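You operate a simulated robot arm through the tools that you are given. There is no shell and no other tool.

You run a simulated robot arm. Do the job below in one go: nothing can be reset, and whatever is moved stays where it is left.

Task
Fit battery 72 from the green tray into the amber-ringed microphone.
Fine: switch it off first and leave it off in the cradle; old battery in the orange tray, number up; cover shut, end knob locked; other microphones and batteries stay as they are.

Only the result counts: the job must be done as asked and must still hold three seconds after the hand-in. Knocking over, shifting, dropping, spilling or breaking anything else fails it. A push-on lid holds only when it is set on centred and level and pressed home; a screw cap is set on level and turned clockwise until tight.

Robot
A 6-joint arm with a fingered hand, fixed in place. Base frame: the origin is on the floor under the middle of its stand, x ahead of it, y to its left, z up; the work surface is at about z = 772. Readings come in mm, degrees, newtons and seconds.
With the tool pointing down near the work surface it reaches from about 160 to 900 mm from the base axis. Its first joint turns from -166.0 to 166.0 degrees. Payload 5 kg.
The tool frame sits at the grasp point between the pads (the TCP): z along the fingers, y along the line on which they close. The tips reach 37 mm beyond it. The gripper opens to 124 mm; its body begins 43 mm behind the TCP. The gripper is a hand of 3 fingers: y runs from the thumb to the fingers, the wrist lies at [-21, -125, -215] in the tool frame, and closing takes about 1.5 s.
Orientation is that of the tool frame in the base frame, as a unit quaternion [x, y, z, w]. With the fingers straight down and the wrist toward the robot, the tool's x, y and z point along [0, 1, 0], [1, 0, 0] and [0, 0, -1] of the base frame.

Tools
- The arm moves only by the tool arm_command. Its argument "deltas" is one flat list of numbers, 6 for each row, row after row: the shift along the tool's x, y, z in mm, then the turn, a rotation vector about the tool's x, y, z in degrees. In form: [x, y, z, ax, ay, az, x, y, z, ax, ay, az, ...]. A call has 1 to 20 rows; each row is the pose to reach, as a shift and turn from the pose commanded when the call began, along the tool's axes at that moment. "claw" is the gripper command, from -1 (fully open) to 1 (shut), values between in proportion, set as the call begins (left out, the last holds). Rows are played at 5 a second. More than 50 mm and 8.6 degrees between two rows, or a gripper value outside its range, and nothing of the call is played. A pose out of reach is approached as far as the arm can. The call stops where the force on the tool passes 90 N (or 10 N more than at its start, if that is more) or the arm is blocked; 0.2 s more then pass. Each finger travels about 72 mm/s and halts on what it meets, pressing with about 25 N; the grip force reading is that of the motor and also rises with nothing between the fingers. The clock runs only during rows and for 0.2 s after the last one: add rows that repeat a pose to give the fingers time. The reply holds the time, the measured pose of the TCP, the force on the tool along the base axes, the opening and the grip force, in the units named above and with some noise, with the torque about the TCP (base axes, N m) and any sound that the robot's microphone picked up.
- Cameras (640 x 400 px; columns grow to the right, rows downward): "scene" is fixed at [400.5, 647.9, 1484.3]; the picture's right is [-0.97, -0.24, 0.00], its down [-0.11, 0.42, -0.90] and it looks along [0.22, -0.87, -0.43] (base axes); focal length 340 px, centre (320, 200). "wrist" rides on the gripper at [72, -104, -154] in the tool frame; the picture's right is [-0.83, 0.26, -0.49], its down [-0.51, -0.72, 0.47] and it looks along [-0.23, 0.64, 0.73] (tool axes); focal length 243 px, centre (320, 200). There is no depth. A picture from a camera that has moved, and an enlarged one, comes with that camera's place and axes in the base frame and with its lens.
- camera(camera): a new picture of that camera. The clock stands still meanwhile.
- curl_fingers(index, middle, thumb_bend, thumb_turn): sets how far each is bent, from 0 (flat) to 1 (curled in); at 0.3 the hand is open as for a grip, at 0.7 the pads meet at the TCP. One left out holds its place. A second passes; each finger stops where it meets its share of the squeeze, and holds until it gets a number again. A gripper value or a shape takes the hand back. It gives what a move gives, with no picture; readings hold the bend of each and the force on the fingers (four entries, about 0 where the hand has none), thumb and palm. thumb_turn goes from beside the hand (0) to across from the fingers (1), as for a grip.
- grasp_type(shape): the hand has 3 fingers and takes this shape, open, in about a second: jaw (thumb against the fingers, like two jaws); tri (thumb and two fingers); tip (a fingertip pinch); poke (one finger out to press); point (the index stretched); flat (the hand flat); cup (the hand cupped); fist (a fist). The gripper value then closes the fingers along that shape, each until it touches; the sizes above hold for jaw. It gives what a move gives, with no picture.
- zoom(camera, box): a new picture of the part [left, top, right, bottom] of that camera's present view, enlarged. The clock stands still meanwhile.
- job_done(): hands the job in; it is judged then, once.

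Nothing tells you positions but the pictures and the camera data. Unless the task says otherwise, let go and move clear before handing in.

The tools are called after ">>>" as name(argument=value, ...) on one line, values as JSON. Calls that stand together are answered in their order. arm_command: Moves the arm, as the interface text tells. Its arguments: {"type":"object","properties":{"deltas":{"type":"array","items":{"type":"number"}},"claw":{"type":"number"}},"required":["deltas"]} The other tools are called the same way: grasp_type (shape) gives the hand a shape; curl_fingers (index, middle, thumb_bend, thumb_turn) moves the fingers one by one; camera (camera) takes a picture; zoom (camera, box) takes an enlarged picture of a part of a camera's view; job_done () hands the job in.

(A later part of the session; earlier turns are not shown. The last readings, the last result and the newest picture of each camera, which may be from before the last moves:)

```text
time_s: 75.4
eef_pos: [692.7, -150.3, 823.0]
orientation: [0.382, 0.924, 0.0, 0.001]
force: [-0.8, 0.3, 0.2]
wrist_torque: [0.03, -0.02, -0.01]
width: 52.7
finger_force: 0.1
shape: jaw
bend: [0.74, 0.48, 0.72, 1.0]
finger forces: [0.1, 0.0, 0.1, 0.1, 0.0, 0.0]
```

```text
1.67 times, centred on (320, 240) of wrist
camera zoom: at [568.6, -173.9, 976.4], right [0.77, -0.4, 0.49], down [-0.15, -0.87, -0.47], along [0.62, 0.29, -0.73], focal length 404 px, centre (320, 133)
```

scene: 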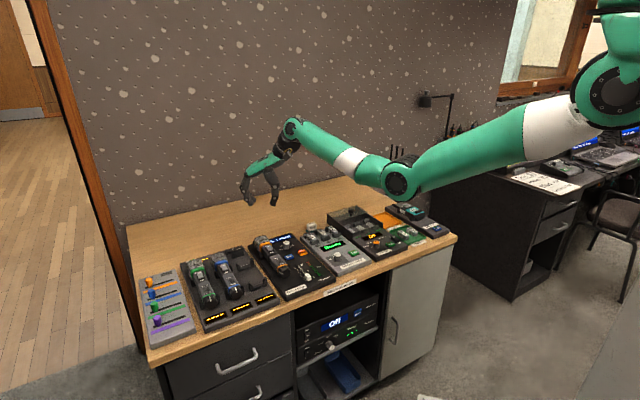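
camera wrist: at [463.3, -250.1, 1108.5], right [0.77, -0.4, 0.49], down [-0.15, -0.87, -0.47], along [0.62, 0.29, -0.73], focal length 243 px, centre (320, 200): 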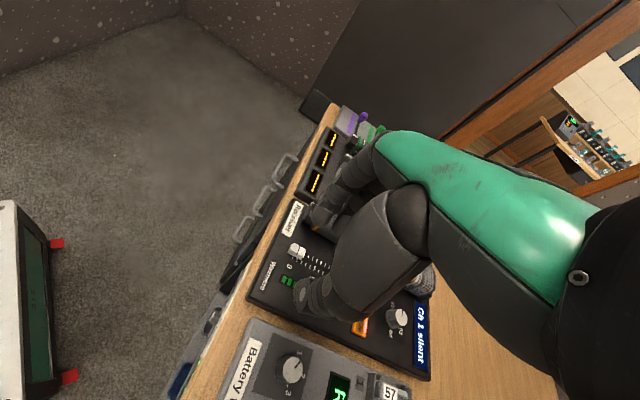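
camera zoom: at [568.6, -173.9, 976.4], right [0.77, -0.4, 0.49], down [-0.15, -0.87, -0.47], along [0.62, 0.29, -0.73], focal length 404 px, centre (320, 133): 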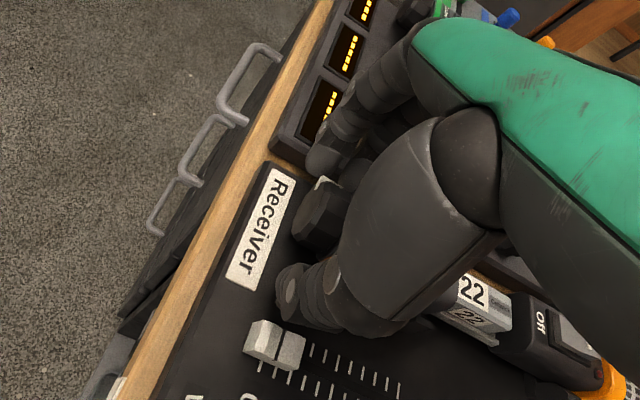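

>>> arm_command(deltas=[0, 0, 0, 0, 0, 0, 0, 0, 0, 0, 0, 0, 0, 0, 0, 0, 0, 0, 0, 0, 0, 0, 0, 0, 0, 0, 0, 0, 0, 0], claw=0.6)

>>> arm_command(deltas=[3, 0, 0, 0, 0, 0, 6, 0, 0, 0, 0, 0, 9, 0, 0, 0, 0, 0, 12, 0, 0, 0, 0, 0])

>>> zoom(camera="scene", box=[255, 240, 305, 290])

>>> zoom(camera="wrist", box=[270, 200, 450, 380])

```text
time_s: 76.6
eef_pos: [693.4, -151.2, 823.2]
orientation: [0.383, 0.924, 0.0, -0.001]
force: [-0.8, 0.0, -0.7]
wrist_torque: [0.06, -0.04, 0.0]
width: 31.0
finger_force: 25.1
shape: jaw
bend: [0.73, 0.56, 0.74, 1.0]
finger forces: [14.5, 7.7, 0.1, 0.0, 22.0, 0.1]
```

```text
time_s: 77.6
eef_pos: [684.6, -139.7, 822.7]
orientation: [0.382, 0.924, 0.0, -0.001]
force: [2.8, -4.5, -0.4]
wrist_torque: [-0.05, -0.15, 0.15]
width: 28.3
finger_force: 25.0
shape: jaw
bend: [0.75, 0.55, 0.75, 1.0]
finger forces: [5.2, 11.1, 0.0, 0.1, 17.1, 0.1]
```

```text
8.00 times, centred on (280, 265) of scene
camera zoom: at [400.5, 647.9, 1484.3], right [-0.97, -0.24, 0.0], down [-0.11, 0.42, -0.9], along [0.22, -0.87, -0.43], focal length 2719 px, centre (640, -320)
```

zoom: 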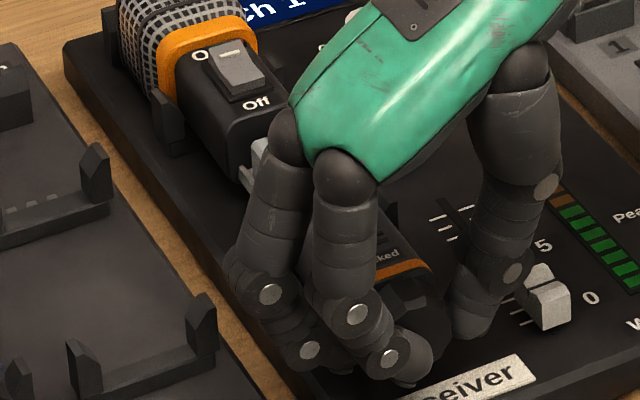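

```text
2.22 times, centred on (360, 290) of wrist
camera zoom: at [560.2, -165.2, 976.7], right [0.77, -0.4, 0.49], down [-0.15, -0.87, -0.47], along [0.62, 0.29, -0.73], focal length 539 px, centre (231, 0)
```

zoom: 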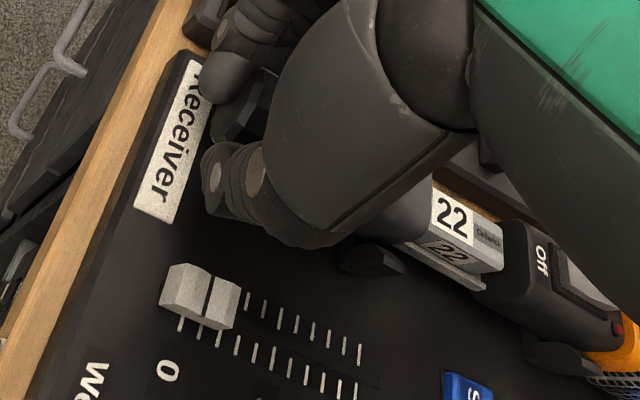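

The cover seems to have reached its stop, since the fingers slipped at about 5 N. I'll release and take a clear look.

>>> arm_command(deltas=[0, 0, 0, 0, 0, 0, 0, 0, 0, 0, 0, 0, 0, 0, 0, 0, 0, 0, 0, 0, -20, 0, 0, 0, 0, 0, -50, 0, 0, 0, 10, -30, -80, 0, 0, 0, 10, -70, -100, 0, 0, 0, 10, -110, -120, 0, 0, 0], claw=0.15)

>>> zoom(camera="scene", box=[262, 242, 290, 270])

>>> zoom(camera="scene", box=[250, 235, 310, 290])

```text
time_s: 79.4
eef_pos: [599.5, -209.3, 943.8]
orientation: [0.383, 0.924, 0.001, 0.001]
force: [-0.4, 0.3, -0.1]
wrist_torque: [0.02, 0.0, 0.0]
width: 52.6
finger_force: 0.0
shape: jaw
bend: [0.74, 0.48, 0.72, 1.0]
finger forces: [0.0, 0.0, 0.1, 0.0, 0.1, 0.0]
```

```text
14.29 times, centred on (276, 256) of scene
camera zoom: at [400.5, 647.9, 1484.3], right [-0.97, -0.24, 0.0], down [-0.11, 0.42, -0.9], along [0.22, -0.87, -0.43], focal length 4855 px, centre (949, -600)
```

zoom: 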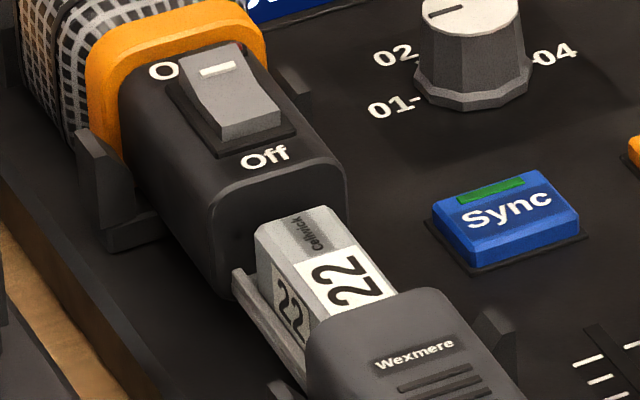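

```text
7.27 times, centred on (280, 262) of scene
camera zoom: at [400.5, 647.9, 1484.3], right [-0.97, -0.24, 0.0], down [-0.11, 0.42, -0.9], along [0.22, -0.87, -0.43], focal length 2472 px, centre (611, -254)
```

zoom: 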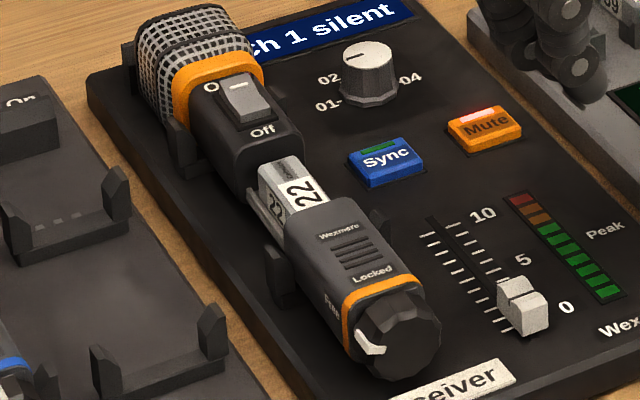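

The sleeve is at its stop and battery 22 is practically fully exposed. I need a narrow pinch, so I'll look at the fingertip-pinch hand shape.

>>> grasp_type(shape="tip")

>>> zoom(camera="scene", box=[290, 150, 370, 260])

>>> camera(camera="wrist")

```text
time_s: 80.3
eef_pos: [602.2, -211.1, 943.4]
orientation: [0.383, 0.924, 0.0, -0.001]
force: [1.1, 1.2, -0.2]
wrist_torque: [0.02, -0.01, 0.02]
width: 123.7
finger_force: 0.0
shape: tip
bend: [0.3, 0.98, 0.3, 0.98]
finger forces: [0.0, 0.1, 0.0, 0.1, 0.0, 0.0]
```

```text
3.64 times, centred on (330, 205) of scene
camera zoom: at [400.5, 647.9, 1484.3], right [-0.97, -0.24, 0.0], down [-0.11, 0.42, -0.9], along [0.22, -0.87, -0.43], focal length 1236 px, centre (284, 182)
```

zoom: 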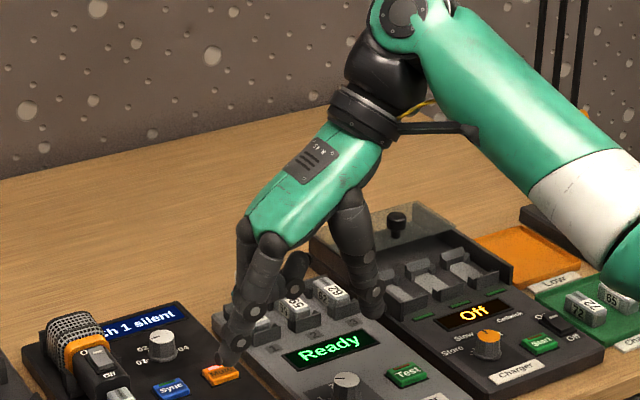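

```text
taken
camera wrist: at [476.2, -235.4, 1096.8], right [0.77, -0.4, 0.49], down [-0.15, -0.87, -0.47], along [0.62, 0.29, -0.73], focal length 243 px, centre (320, 200)
```

wrist: 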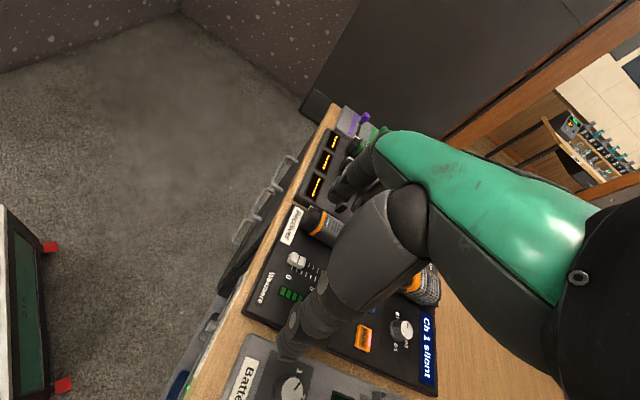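

>>> arm_command(deltas=[0, 0, 0, 0, 0, 0, 0, 0, 0, 0, 0, 0, 0, 0, 0, 0, 0, 0, 0, 0, 0, 0, 0, 0, 0, 0, 0, 0, 0, 0], claw=0.7)

>>> zoom(camera="scene", box=[300, 190, 350, 260])

>>> zoom(camera="wrist", box=[250, 130, 430, 330])

```text
time_s: 81.5
eef_pos: [601.0, -210.8, 942.5]
orientation: [0.383, 0.924, 0.0, 0.0]
force: [-0.3, -0.4, -0.3]
wrist_torque: [-0.03, 0.02, -0.01]
width: 18.9
finger_force: 0.1
shape: tip
bend: [0.72, 0.98, 0.74, 1.0]
finger forces: [0.1, 0.0, 0.0, 0.0, 0.0, 0.0]
```

```text
5.71 times, centred on (325, 225) of scene
camera zoom: at [400.5, 647.9, 1484.3], right [-0.97, -0.24, 0.0], down [-0.11, 0.42, -0.9], along [0.22, -0.87, -0.43], focal length 1942 px, centre (291, 57)
```

zoom: 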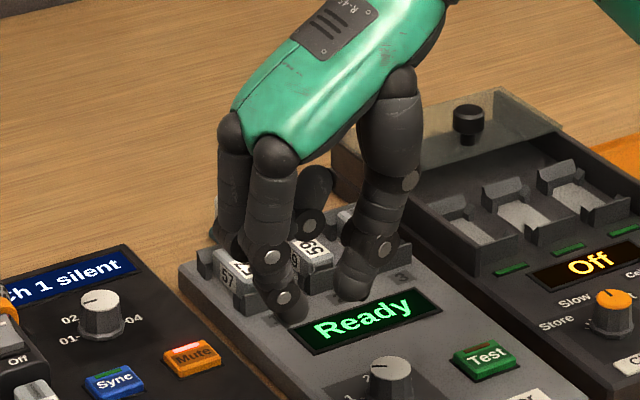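

```text
2.00 times, centred on (340, 230) of wrist
camera zoom: at [476.0, -235.5, 1096.9], right [0.77, -0.4, 0.49], down [-0.15, -0.87, -0.47], along [0.62, 0.29, -0.73], focal length 485 px, centre (280, 140)
```

zoom: 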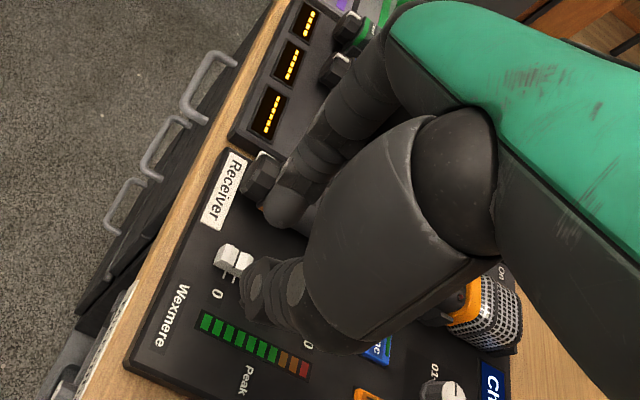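

In the tip shape the index and thumb oppose each other at about x=+12, reaching about 27 mm past the TCP when nearly closed. I'll open it moderately, lean the hand 20° so the battery is well within reach, and move above the compartment.

>>> arm_command(deltas=[-15, 10, 0, 0, -4, 0, -40, 30, 0, 0, -8, 0, -65, 50, 0, 0, -12, 0, -90, 75, 0, 0, -16, 0, -110, 95, 10, 0, -20, 0, -124, 109, 30, 0, -20, 0, -124, 109, 42, 0, -20, 0, -124, 109, 42, 0, -20, 0], claw=0.1)

>>> zoom(camera="scene", box=[245, 210, 315, 280])

>>> camera(camera="wrist")

```text
time_s: 83.3
eef_pos: [764.4, -222.5, 901.3]
orientation: [0.377, 0.91, -0.066, 0.16]
force: [0.4, 0.0, 0.5]
wrist_torque: [0.03, 0.0, -0.01]
width: 55.6
finger_force: 0.1
shape: tip
bend: [0.73, 0.98, 0.71, 1.0]
finger forces: [0.0, 0.0, 0.0, 0.0, 0.0, 0.1]
```

```text
5.71 times, centred on (280, 245) of scene
camera zoom: at [400.5, 647.9, 1484.3], right [-0.97, -0.24, 0.0], down [-0.11, 0.42, -0.9], along [0.22, -0.87, -0.43], focal length 1942 px, centre (549, -57)
```

zoom: 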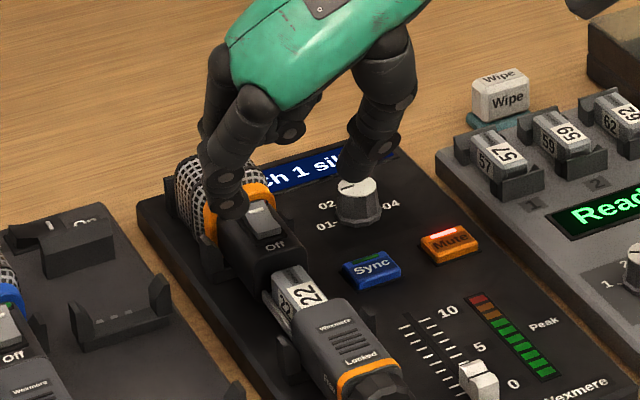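

```text
taken
camera wrist: at [606.2, -212.0, 1020.8], right [0.62, -0.25, 0.75], down [-0.06, -0.96, -0.27], along [0.78, 0.12, -0.61], focal length 243 px, centre (320, 200)
```

wrist: 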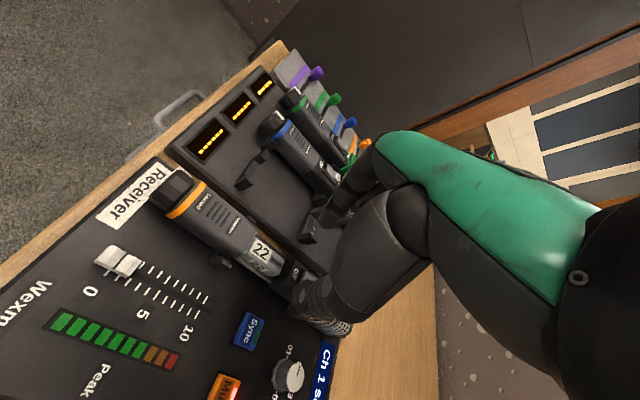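

>>> zoom(camera="wrist", box=[200, 200, 320, 320])

>>> zoom(camera="scene", box=[262, 225, 290, 275])

```text
3.33 times, centred on (260, 260) of wrist
camera zoom: at [606.2, -212.0, 1020.8], right [0.62, -0.25, 0.75], down [-0.06, -0.96, -0.27], along [0.78, 0.12, -0.61], focal length 809 px, centre (520, 0)
```

zoom: 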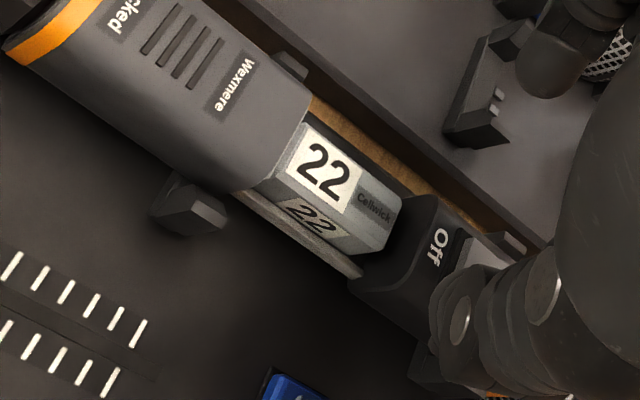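

```text
8.00 times, centred on (276, 250) of scene
camera zoom: at [400.5, 647.9, 1484.3], right [-0.97, -0.24, 0.0], down [-0.11, 0.42, -0.9], along [0.22, -0.87, -0.43], focal length 2719 px, centre (672, -200)
```

zoom: 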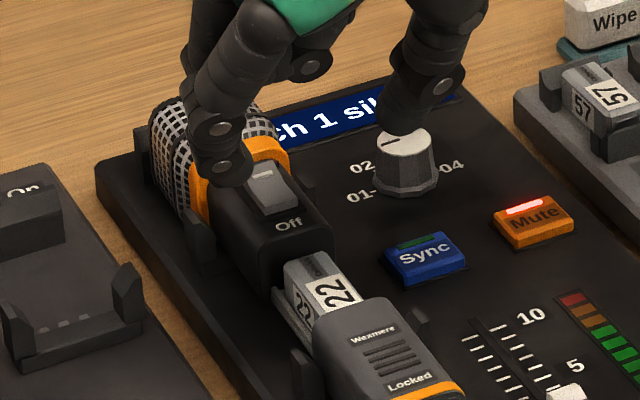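

The view from the right shows battery 22 fully exposed, spanning F≈677–718 and centred at L≈385.5. I'll come down over it.

>>> arm_command(deltas=[8, 1, 24, 0, 0, 0, 14, 2.3, 44, 0, 0, 0, 19, 2.3, 57, 0, 0, 0, 19, 2.3, 57, 0, 0, 0])

>>> zoom(camera="scene", box=[255, 230, 300, 275])

>>> zoom(camera="wrist", box=[240, 130, 400, 330])

```text
time_s: 84.3
eef_pos: [767.6, -222.1, 841.0]
orientation: [0.377, 0.91, -0.067, 0.161]
force: [-0.4, -0.2, 0.6]
wrist_torque: [0.01, 0.01, 0.0]
width: 55.2
finger_force: 0.1
shape: tip
bend: [0.73, 0.98, 0.71, 1.0]
finger forces: [0.1, 0.1, 0.1, 0.0, 0.0, 0.0]
```

```text
8.89 times, centred on (278, 252) of scene
camera zoom: at [400.5, 647.9, 1484.3], right [-0.97, -0.24, 0.0], down [-0.11, 0.42, -0.9], along [0.22, -0.87, -0.43], focal length 3021 px, centre (698, -267)
```

zoom: 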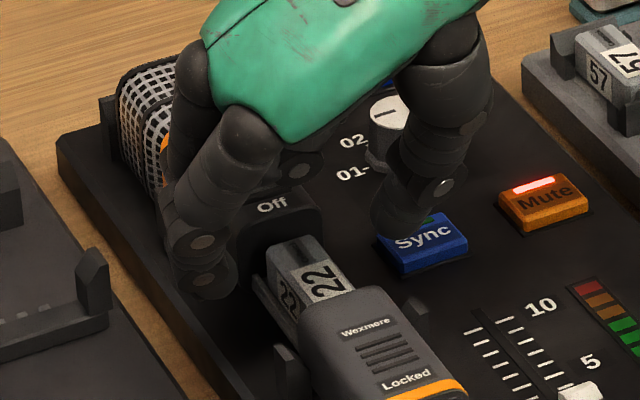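

```text
2.00 times, centred on (320, 230) of wrist
camera zoom: at [608.5, -212.0, 960.2], right [0.62, -0.25, 0.75], down [-0.06, -0.96, -0.27], along [0.78, 0.12, -0.61], focal length 485 px, centre (320, 140)
```

zoom: 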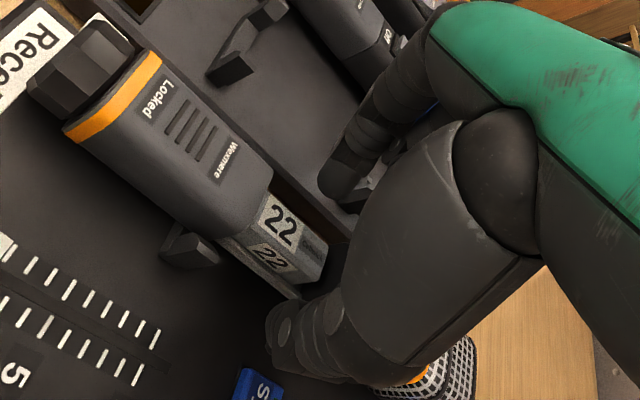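

>>> zoom(camera="wrist", box=[290, 180, 360, 250])

>>> zoom(camera="scene", box=[262, 246, 294, 272])

```text
5.71 times, centred on (325, 215) of wrist
camera zoom: at [608.5, -212.0, 960.2], right [0.62, -0.25, 0.75], down [-0.06, -0.96, -0.27], along [0.78, 0.12, -0.61], focal length 1386 px, centre (291, 114)
```

zoom: 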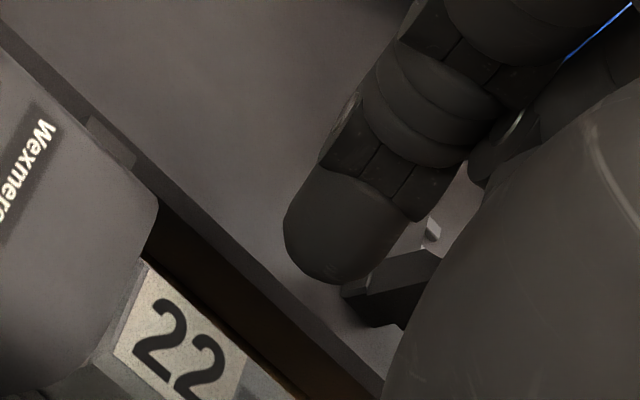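

```text
15.38 times, centred on (278, 259) of scene
camera zoom: at [400.5, 647.9, 1484.3], right [-0.97, -0.24, 0.0], down [-0.11, 0.42, -0.9], along [0.22, -0.87, -0.43], focal length 5229 px, centre (966, -708)
```

zoom: 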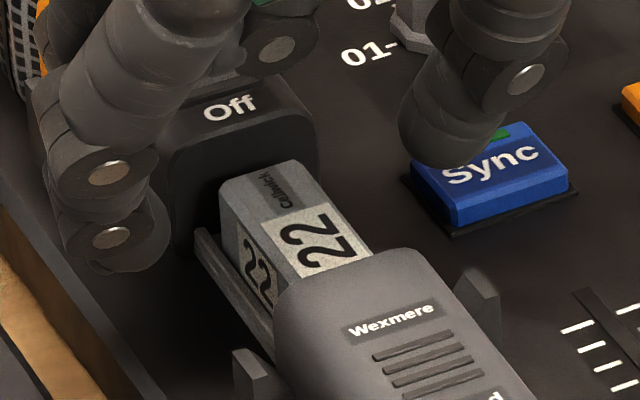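

>>> arm_command(deltas=[7.5, 0, -2.7, 0, 0, 0, 9.5, 0, 3, 0, 0, 0, 11.6, 0, 8.6, 0, 0, 0, 11.6, 0, 8.6, 0, 0, 0])

>>> arm_command(deltas=[0, 0, 0, 0, 0, 0, 0, 0, 0, 0, 0, 0, 0, 0, 0, 0, 0, 0], claw=0.4)

>>> zoom(camera="wrist", box=[240, 150, 380, 310])

>>> zoom(camera="scene", box=[262, 240, 294, 272])

```text
time_s: 85.3
eef_pos: [762.7, -216.4, 828.6]
orientation: [0.377, 0.91, -0.067, 0.16]
force: [0.3, -0.1, -0.3]
wrist_torque: [0.01, 0.0, 0.01]
width: 55.5
finger_force: 0.0
shape: tip
bend: [0.73, 0.98, 0.71, 1.0]
finger forces: [0.0, 0.0, 0.0, 0.0, 0.0, 0.0]
```

```text
time_s: 86.1
eef_pos: [762.4, -216.7, 828.9]
orientation: [0.377, 0.91, -0.066, 0.161]
force: [-0.1, 1.5, 0.2]
wrist_torque: [-0.01, 0.0, 0.01]
width: 37.9
finger_force: 0.1
shape: tip
bend: [0.73, 0.98, 0.73, 1.0]
finger forces: [0.1, 0.0, 0.0, 0.0, 0.1, 0.1]
```

```text
2.50 times, centred on (310, 230) of wrist
camera zoom: at [603.2, -206.0, 948.5], right [0.62, -0.25, 0.75], down [-0.06, -0.96, -0.27], along [0.78, 0.12, -0.61], focal length 606 px, centre (345, 125)
```

zoom: 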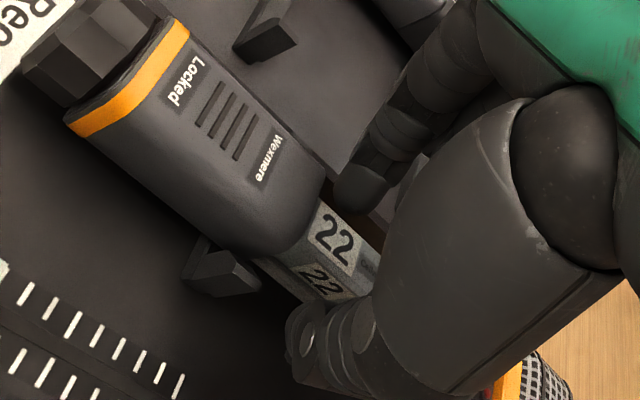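

```text
12.50 times, centred on (278, 256) of scene
camera zoom: at [400.5, 647.9, 1484.3], right [-0.97, -0.24, 0.0], down [-0.11, 0.42, -0.9], along [0.22, -0.87, -0.43], focal length 4248 px, centre (845, -500)
```

zoom: 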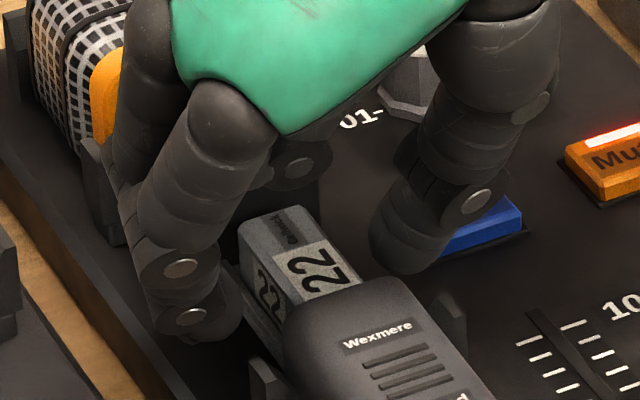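

>>> arm_command(deltas=[0, 0, 0, 0, 0, 0, 0, 0, 0, 0, 0, 0, 0, 0, 0, 0, 0, 0, 0, 0, 0, 0, 0, 0, 0, 0, 0, 0, 0, 0], claw=0.85)

>>> zoom(camera="wrist", box=[240, 150, 380, 310])

>>> zoom(camera="scene", box=[262, 240, 294, 272])

```text
time_s: 87.3
eef_pos: [761.7, -216.1, 828.0]
orientation: [0.377, 0.91, -0.066, 0.161]
force: [0.9, -1.1, 0.2]
wrist_torque: [-0.02, -0.04, -0.05]
width: 15.2
finger_force: 24.7
shape: tip
bend: [0.71, 1.0, 0.74, 1.0]
finger forces: [21.7, 0.0, 0.0, 0.1, 22.0, 0.1]
```

```text
2.50 times, centred on (310, 230) of wrist
camera zoom: at [603.2, -206.1, 948.5], right [0.62, -0.25, 0.75], down [-0.06, -0.96, -0.27], along [0.78, 0.12, -0.61], focal length 606 px, centre (345, 125)
```

zoom: 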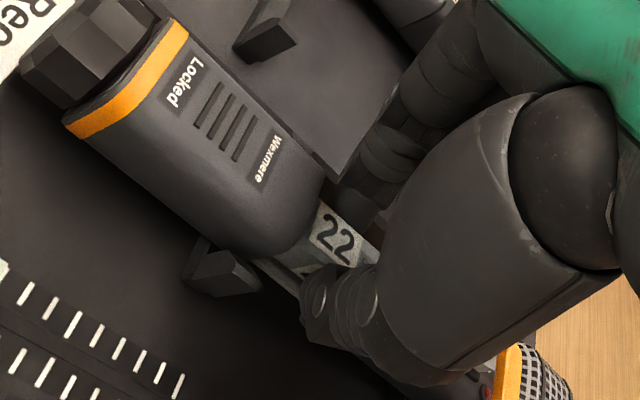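

```text
12.50 times, centred on (278, 256) of scene
camera zoom: at [400.5, 647.9, 1484.3], right [-0.97, -0.24, 0.0], down [-0.11, 0.42, -0.9], along [0.22, -0.87, -0.43], focal length 4248 px, centre (845, -500)
```

zoom: 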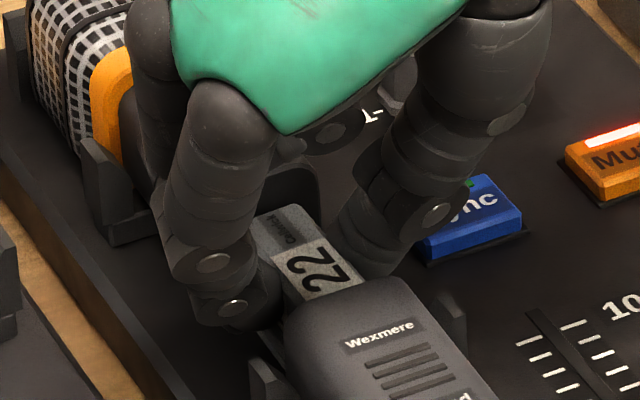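

The index and thumb grip battery 22 with about 22 N each. I'll lift it straight up slowly.

>>> arm_command(deltas=[-0.7, 0, -1.9, 0, 0, 0, -1.4, 0, -3.8, 0, 0, 0, -2.1, 0, -5.6, 0, 0, 0, -2.7, 0, -7.5, 0, 0, 0])

>>> zoom(camera="scene", box=[262, 240, 294, 272])

```text
time_s: 88.3
eef_pos: [761.6, -214.9, 837.5]
orientation: [0.377, 0.91, -0.066, 0.16]
force: [0.2, 0.2, 0.3]
wrist_torque: [0.02, 0.01, 0.03]
width: 15.3
finger_force: 24.9
shape: tip
bend: [0.71, 1.0, 0.74, 1.0]
finger forces: [22.1, 0.1, 0.0, 0.0, 22.1, 0.1]
```

```text
12.50 times, centred on (278, 256) of scene
camera zoom: at [400.5, 647.9, 1484.3], right [-0.97, -0.24, 0.0], down [-0.11, 0.42, -0.9], along [0.22, -0.87, -0.43], focal length 4248 px, centre (845, -500)
```

zoom: 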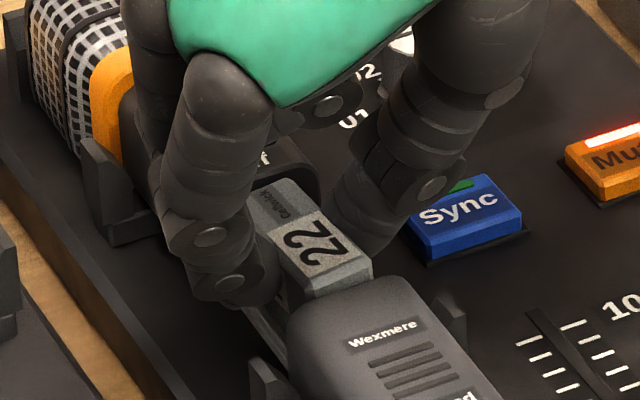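

>>> arm_command(deltas=[-6.8, 0, -18.8, 0, 0, 0, -13.7, 0, -37.6, 0, 0, 0, -24, 0, -65.8, 0, 0, 0, -34, 0, -94, 0, 0, 0, -34, 0, -94, 0, 0, 0])

>>> zoom(camera="scene", box=[240, 200, 310, 280])

>>> camera(camera="wrist")

>>> camera(camera="scene")

```text
time_s: 89.5
eef_pos: [761.5, -217.1, 937.7]
orientation: [0.378, 0.91, -0.067, 0.16]
force: [0.3, 0.3, -0.9]
wrist_torque: [0.0, -0.02, -0.03]
width: 15.1
finger_force: 24.5
shape: tip
bend: [0.71, 1.0, 0.74, 1.0]
finger forces: [22.1, 0.0, 0.1, 0.0, 22.2, 0.0]
```

```text
5.00 times, centred on (275, 240) of scene
camera zoom: at [400.5, 647.9, 1484.3], right [-0.97, -0.24, 0.0], down [-0.11, 0.42, -0.9], along [0.22, -0.87, -0.43], focal length 1699 px, centre (545, 0)
```

zoom: 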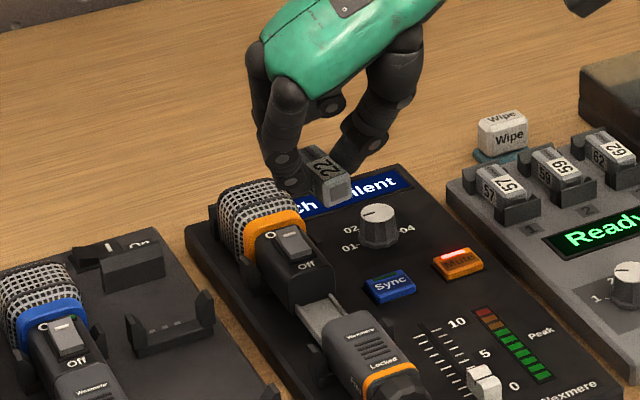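

```text
taken
camera wrist: at [602.3, -206.3, 1056.5], right [0.62, -0.25, 0.75], down [-0.06, -0.96, -0.27], along [0.78, 0.12, -0.61], focal length 243 px, centre (320, 200)
```

wrist: 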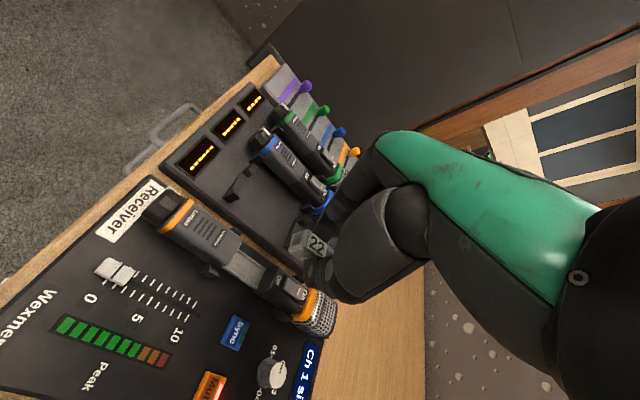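

```text
taken
```

scene: 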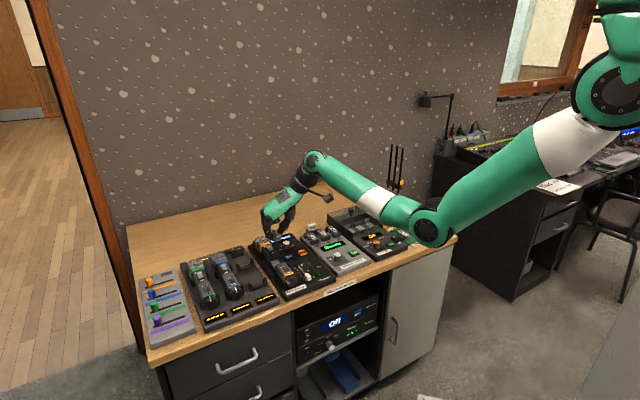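

Battery 22 is held level. I'll carry it to the orange "Low" tray near L≈−155, F≈760, keeping the lean constant so it stays level. First I'll pull it inward and right.

>>> arm_command(deltas=[11, -37, -13, 0, 0, 0, 21, -74, -26, 0, 0, 0, 32, -112, -38, 0, 0, 0, 43, -149, -51, 0, 0, 0, 53.3, -186, -64.1, 0, 0, 0, 53.3, -186, -64.1, 0, 0, 0])

>>> camera(camera="scene")

```text
time_s: 90.9
eef_pos: [578.5, -295.6, 978.7]
orientation: [0.377, 0.91, -0.066, 0.161]
force: [-1.2, 0.0, -0.7]
wrist_torque: [-0.02, -0.03, 0.0]
width: 15.1
finger_force: 25.1
shape: tip
bend: [0.71, 1.0, 0.74, 1.0]
finger forces: [22.3, 0.1, 0.1, 0.0, 22.3, 0.1]
```

```text
taken
```

scene: 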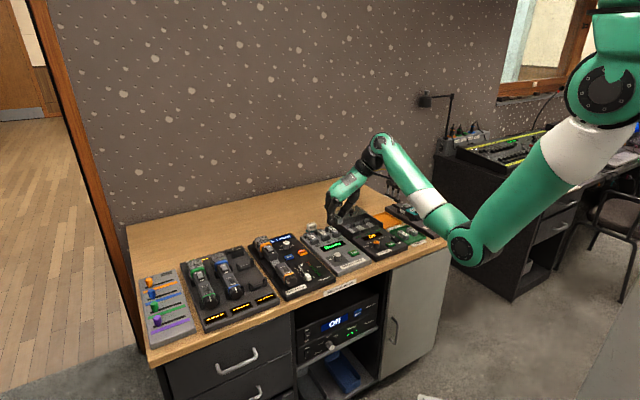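

>>> arm_command(deltas=[-10.6, -29.2, 5.5, 2.57, 0, 7.05, -21.2, -58.4, 11.1, 5.13, 0, 14.1, -31.7, -87.6, 16.6, 7.7, 0, 21.15, -42.3, -116.8, 22.1, 10.26, 0, 28.2, -52.9, -146, 27.7, 12.83, 0, 35.25, -63.5, -175.2, 33.2, 15.39, 0, 42.3])

>>> camera(camera="scene")

```text
time_s: 92.3
eef_pos: [505.9, -470.8, 970.7]
orientation: [0.698, 0.695, -0.122, 0.123]
force: [0.5, 1.1, 0.1]
wrist_torque: [0.03, 0.01, -0.02]
width: 15.4
finger_force: 25.1
shape: tip
bend: [0.71, 1.0, 0.74, 1.0]
finger forces: [22.3, 0.1, 0.0, 0.0, 22.3, 0.0]
```

```text
taken
```

scene: 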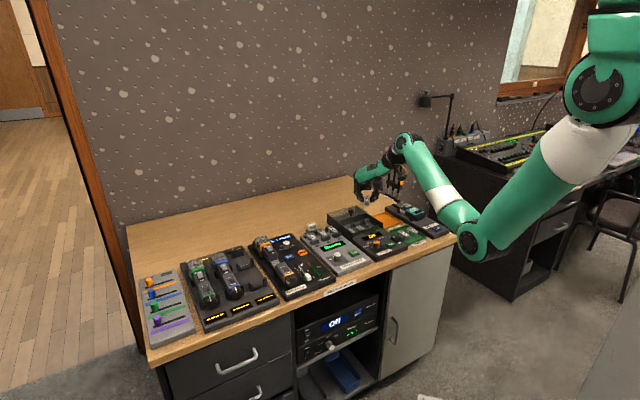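

>>> zoom(camera="scene", box=[340, 130, 460, 250])

>>> camera(camera="wrist")

```text
3.33 times, centred on (400, 190) of scene
camera zoom: at [400.5, 647.9, 1484.3], right [-0.97, -0.24, 0.0], down [-0.11, 0.42, -0.9], along [0.22, -0.87, -0.43], focal length 1133 px, centre (53, 233)
```

zoom: 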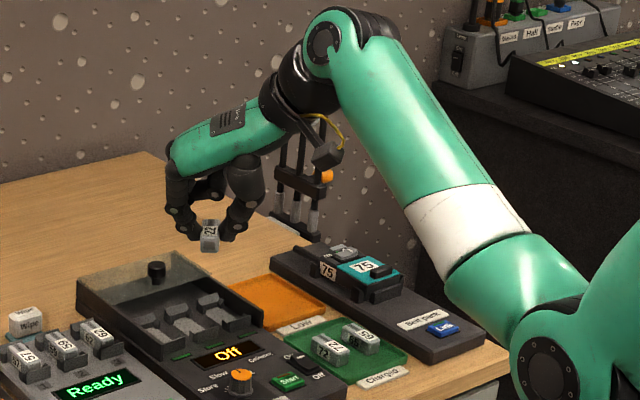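

```text
taken
camera wrist: at [401.9, -351.0, 1089.4], right [0.26, -0.61, 0.75], down [-0.72, -0.64, -0.27], along [0.64, -0.47, -0.61], focal length 243 px, centre (320, 200)
```

wrist: 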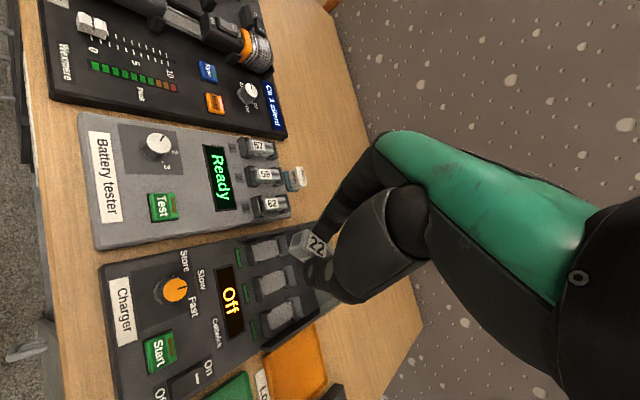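

>>> arm_command(deltas=[-26.4, -12.45, 11.5, 2.57, 0, 7.05, -52.9, -24.9, 23, 5.13, 0, 14.1, -79.3, -37.3, 34.5, 7.7, 0, 21.15, -105.8, -49.8, 46, 10.26, 0, 28.2, -132.2, -62.2, 57.5, 12.83, 0, 35.25, -158.7, -74.7, 69.1, 15.39, 0, 42.3, -158.7, -74.7, 69.1, 15.39, 0, 42.3])

>>> zoom(camera="scene", box=[340, 130, 460, 250])

>>> camera(camera="wrist")

```text
time_s: 93.9
eef_pos: [431.3, -642.4, 959.5]
orientation: [0.911, 0.374, -0.161, 0.066]
force: [0.2, 1.3, -1.4]
wrist_torque: [0.03, -0.01, -0.04]
width: 15.2
finger_force: 24.8
shape: tip
bend: [0.71, 1.0, 0.74, 1.0]
finger forces: [22.2, 0.0, 0.0, 0.0, 22.3, 0.0]
```

```text
3.33 times, centred on (400, 190) of scene
camera zoom: at [400.5, 647.9, 1484.3], right [-0.97, -0.24, 0.0], down [-0.11, 0.42, -0.9], along [0.22, -0.87, -0.43], focal length 1133 px, centre (53, 233)
```

zoom: 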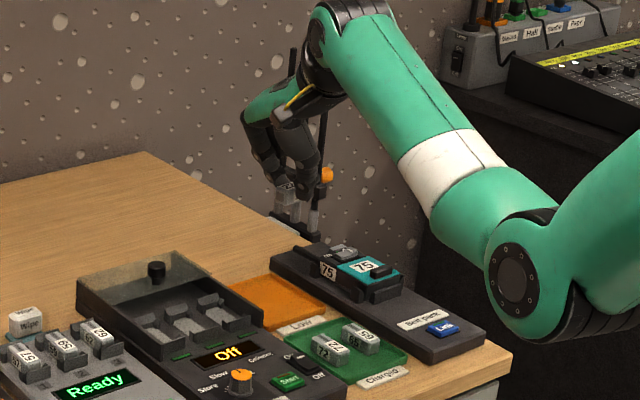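

```text
taken
camera wrist: at [443.3, -486.3, 1078.0], right [-0.25, -0.62, 0.75], down [-0.96, 0.06, -0.27], along [0.12, -0.78, -0.61], focal length 243 px, centre (320, 200)
```

wrist: 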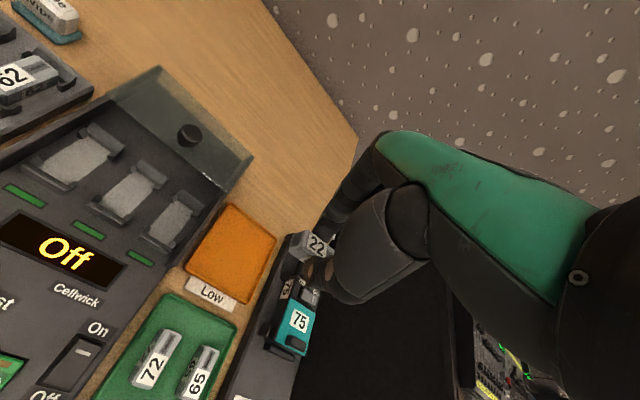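

From the wrist view the orange tray spans about L −112…−203, F 738…836. I'll move the battery over its middle and come down.

>>> arm_command(deltas=[0, 13, 10, 0, 0, 0, 9, 26, 28, 0, 0, 0, 19, 26, 57, 0, 0, 0, 29.2, 26, 85.2, 0, 0, 0, 29.2, 26, 85.2, 0, 0, 0])

>>> zoom(camera="scene", box=[350, 150, 450, 250])

>>> camera(camera="wrist")

```text
time_s: 95.1
eef_pos: [448.7, -661.8, 867.9]
orientation: [0.911, 0.375, -0.161, 0.067]
force: [0.4, 0.4, -0.8]
wrist_torque: [0.03, -0.01, 0.0]
width: 15.1
finger_force: 25.0
shape: tip
bend: [0.71, 1.0, 0.74, 1.0]
finger forces: [22.1, 0.0, 0.1, 0.0, 22.2, 0.1]
```

```text
4.00 times, centred on (400, 200) of scene
camera zoom: at [400.5, 647.9, 1484.3], right [-0.97, -0.24, 0.0], down [-0.11, 0.42, -0.9], along [0.22, -0.87, -0.43], focal length 1360 px, centre (0, 200)
```

zoom: 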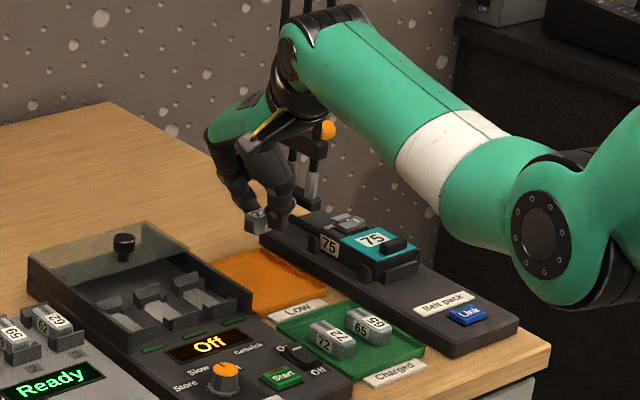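

```text
taken
camera wrist: at [459.8, -505.3, 988.2], right [-0.25, -0.62, 0.75], down [-0.96, 0.06, -0.27], along [0.12, -0.78, -0.61], focal length 243 px, centre (320, 200)
```

wrist: 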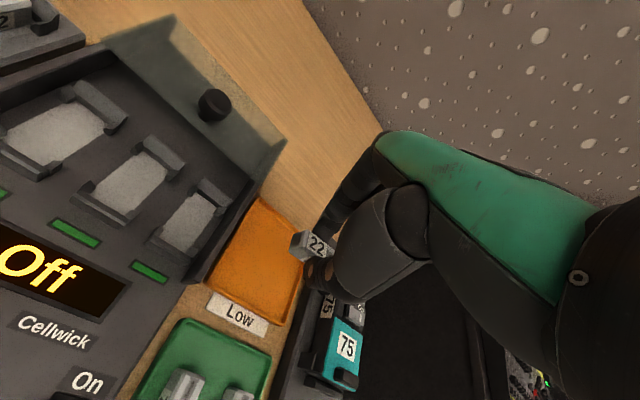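

>>> arm_command(deltas=[6, -3, 16, 0, 0, 0, 12, -5, 32, 0, 0, 0, 17.1, -5, 47, 0, 0, 0, 17.1, -5, 47, 0, 0, 0])

>>> zoom(camera="scene", box=[380, 180, 430, 240])

>>> zoom(camera="wrist", box=[210, 170, 390, 350])

```text
time_s: 96.1
eef_pos: [444.4, -659.2, 819.0]
orientation: [0.91, 0.376, -0.161, 0.066]
force: [-0.5, 0.2, -0.9]
wrist_torque: [0.03, 0.02, 0.0]
width: 15.3
finger_force: 25.4
shape: tip
bend: [0.71, 1.0, 0.74, 1.0]
finger forces: [22.0, 0.0, 0.0, 0.1, 22.2, 0.1]
```

```text
6.67 times, centred on (405, 210) of scene
camera zoom: at [400.5, 647.9, 1484.3], right [-0.97, -0.24, 0.0], down [-0.11, 0.42, -0.9], along [0.22, -0.87, -0.43], focal length 2266 px, centre (-247, 133)
```

zoom: 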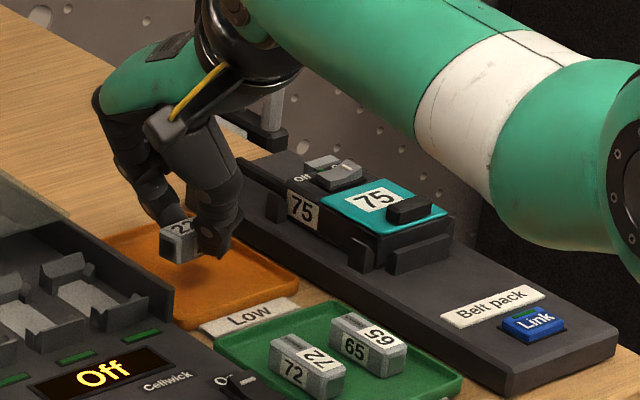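

```text
2.22 times, centred on (300, 260) of wrist
camera zoom: at [456.6, -502.1, 938.6], right [-0.25, -0.62, 0.75], down [-0.96, 0.06, -0.27], along [0.12, -0.78, -0.61], focal length 539 px, centre (364, 67)
```

zoom: 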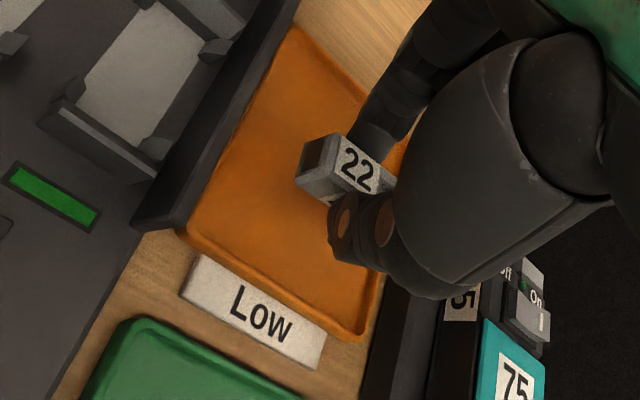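

>>> arm_command(deltas=[0.7, 0, 1.9, 0, 0, 0, 1.4, 0, 3.8, 0, 0, 0])

>>> arm_command(deltas=[0.35, 0, 0.95, 0, 0, 0, 0.7, 0, 1.9, 0, 0, 0])

>>> arm_command(deltas=[0.35, 0, 0.95, 0, 0, 0, 0.7, 0, 1.9, 0, 0, 0])

>>> zoom(camera="scene", box=[385, 195, 425, 235])

```text
time_s: 96.7
eef_pos: [444.8, -659.6, 815.5]
orientation: [0.91, 0.376, -0.16, 0.066]
force: [-0.9, -1.3, -0.4]
wrist_torque: [0.0, -0.02, -0.02]
width: 15.3
finger_force: 25.3
shape: tip
bend: [0.71, 1.0, 0.74, 1.0]
finger forces: [22.2, 0.1, 0.0, 0.0, 22.1, 0.0]
```

```text
time_s: 97.3
eef_pos: [443.8, -658.9, 813.0]
orientation: [0.91, 0.376, -0.161, 0.066]
force: [0.0, -0.2, -0.8]
wrist_torque: [0.0, 0.02, 0.01]
width: 15.3
finger_force: 25.6
shape: tip
bend: [0.71, 1.0, 0.74, 1.0]
finger forces: [22.1, 0.0, 0.0, 0.0, 22.2, 0.1]
```

```text
time_s: 97.9
eef_pos: [445.2, -659.4, 811.2]
orientation: [0.91, 0.377, -0.16, 0.066]
force: [-0.4, 0.1, -0.4]
wrist_torque: [0.0, -0.01, -0.02]
width: 15.2
finger_force: 25.9
shape: tip
bend: [0.71, 1.0, 0.74, 1.0]
finger forces: [22.1, 0.1, 0.0, 0.1, 22.1, 0.0]
```

```text
10.00 times, centred on (405, 215) of scene
camera zoom: at [400.5, 647.9, 1484.3], right [-0.97, -0.24, 0.0], down [-0.11, 0.42, -0.9], along [0.22, -0.87, -0.43], focal length 3399 px, centre (-530, 50)
```

zoom: 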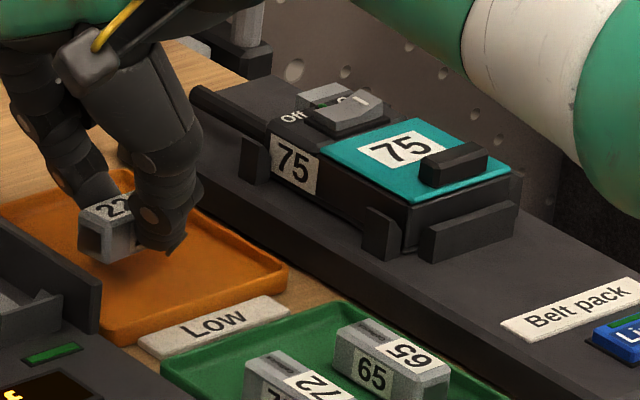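

>>> arm_command(deltas=[0.35, 0, 0.95, 0, 0, 0, 0.7, 0, 1.9, 0, 0, 0])

>>> arm_command(deltas=[0.35, 0, 0.95, 0, 0, 0, 0.7, 0, 1.9, 0, 0, 0])

>>> zoom(camera="scene", box=[385, 195, 425, 235])

```text
time_s: 98.5
eef_pos: [445.9, -659.8, 809.2]
orientation: [0.91, 0.376, -0.161, 0.066]
force: [-0.5, -0.3, -0.6]
wrist_torque: [0.0, 0.0, -0.03]
width: 15.2
finger_force: 25.2
shape: tip
bend: [0.71, 1.0, 0.74, 1.0]
finger forces: [22.2, 0.0, 0.1, 0.0, 22.1, 0.1]
```

```text
time_s: 99.1
eef_pos: [445.4, -660.1, 807.3]
orientation: [0.91, 0.376, -0.161, 0.067]
force: [0.5, -0.1, 0.2]
wrist_torque: [0.0, -0.02, -0.01]
width: 15.2
finger_force: 25.3
shape: tip
bend: [0.71, 1.0, 0.74, 1.0]
finger forces: [22.1, 0.1, 0.0, 0.0, 22.2, 0.0]
```

```text
10.00 times, centred on (405, 215) of scene
camera zoom: at [400.5, 647.9, 1484.3], right [-0.97, -0.24, 0.0], down [-0.11, 0.42, -0.9], along [0.22, -0.87, -0.43], focal length 3399 px, centre (-530, 50)
```

zoom: 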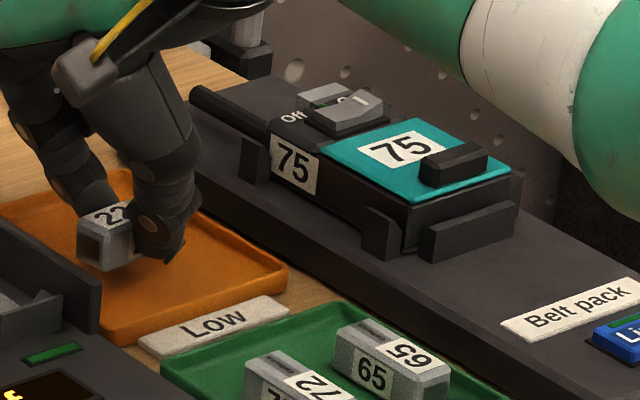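

>>> arm_command(deltas=[0.35, 0, 0.95, 0, 0, 0, 0.7, 0, 1.9, 0, 0, 0])

>>> arm_command(deltas=[0.35, 0, 0.95, 0, 0, 0, 0.7, 0, 1.9, 0, 0, 0])

>>> arm_command(deltas=[0.35, 0, 0.95, 0, 0, 0, 0.7, 0, 1.9, 0, 0, 0])

>>> zoom(camera="scene", box=[385, 195, 425, 235])

```text
time_s: 99.7
eef_pos: [445.1, -659.4, 806.0]
orientation: [0.91, 0.376, -0.16, 0.066]
force: [0.6, -1.1, 0.2]
wrist_torque: [0.01, 0.02, -0.03]
width: 15.2
finger_force: 24.7
shape: tip
bend: [0.71, 1.0, 0.74, 1.0]
finger forces: [22.1, 0.1, 0.0, 0.0, 22.1, 0.0]
```

```text
time_s: 100.3
eef_pos: [444.8, -660.0, 802.9]
orientation: [0.91, 0.377, -0.16, 0.066]
force: [0.5, -0.6, -1.0]
wrist_torque: [-0.01, 0.0, -0.01]
width: 15.1
finger_force: 25.5
shape: tip
bend: [0.71, 1.0, 0.74, 1.0]
finger forces: [22.1, 0.1, 0.0, 0.1, 22.1, 0.0]
```

```text
time_s: 100.9
eef_pos: [444.1, -659.6, 800.0]
orientation: [0.91, 0.376, -0.161, 0.066]
force: [0.2, 0.2, -0.1]
wrist_torque: [0.02, 0.0, -0.02]
width: 15.1
finger_force: 24.3
shape: tip
bend: [0.71, 1.0, 0.74, 1.0]
finger forces: [22.1, 0.0, 0.0, 0.1, 22.0, 0.0]
```

```text
10.00 times, centred on (405, 215) of scene
camera zoom: at [400.5, 647.9, 1484.3], right [-0.97, -0.24, 0.0], down [-0.11, 0.42, -0.9], along [0.22, -0.87, -0.43], focal length 3399 px, centre (-530, 50)
```

zoom: 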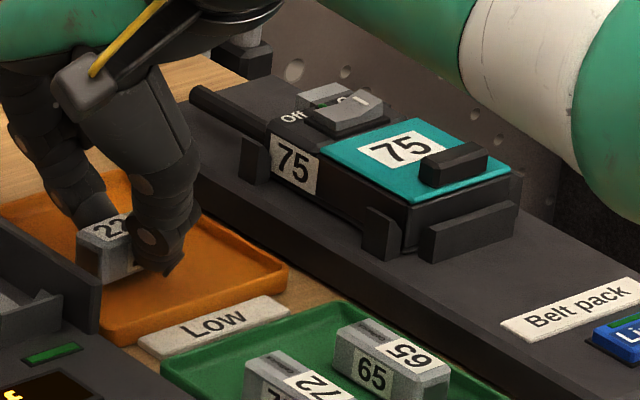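

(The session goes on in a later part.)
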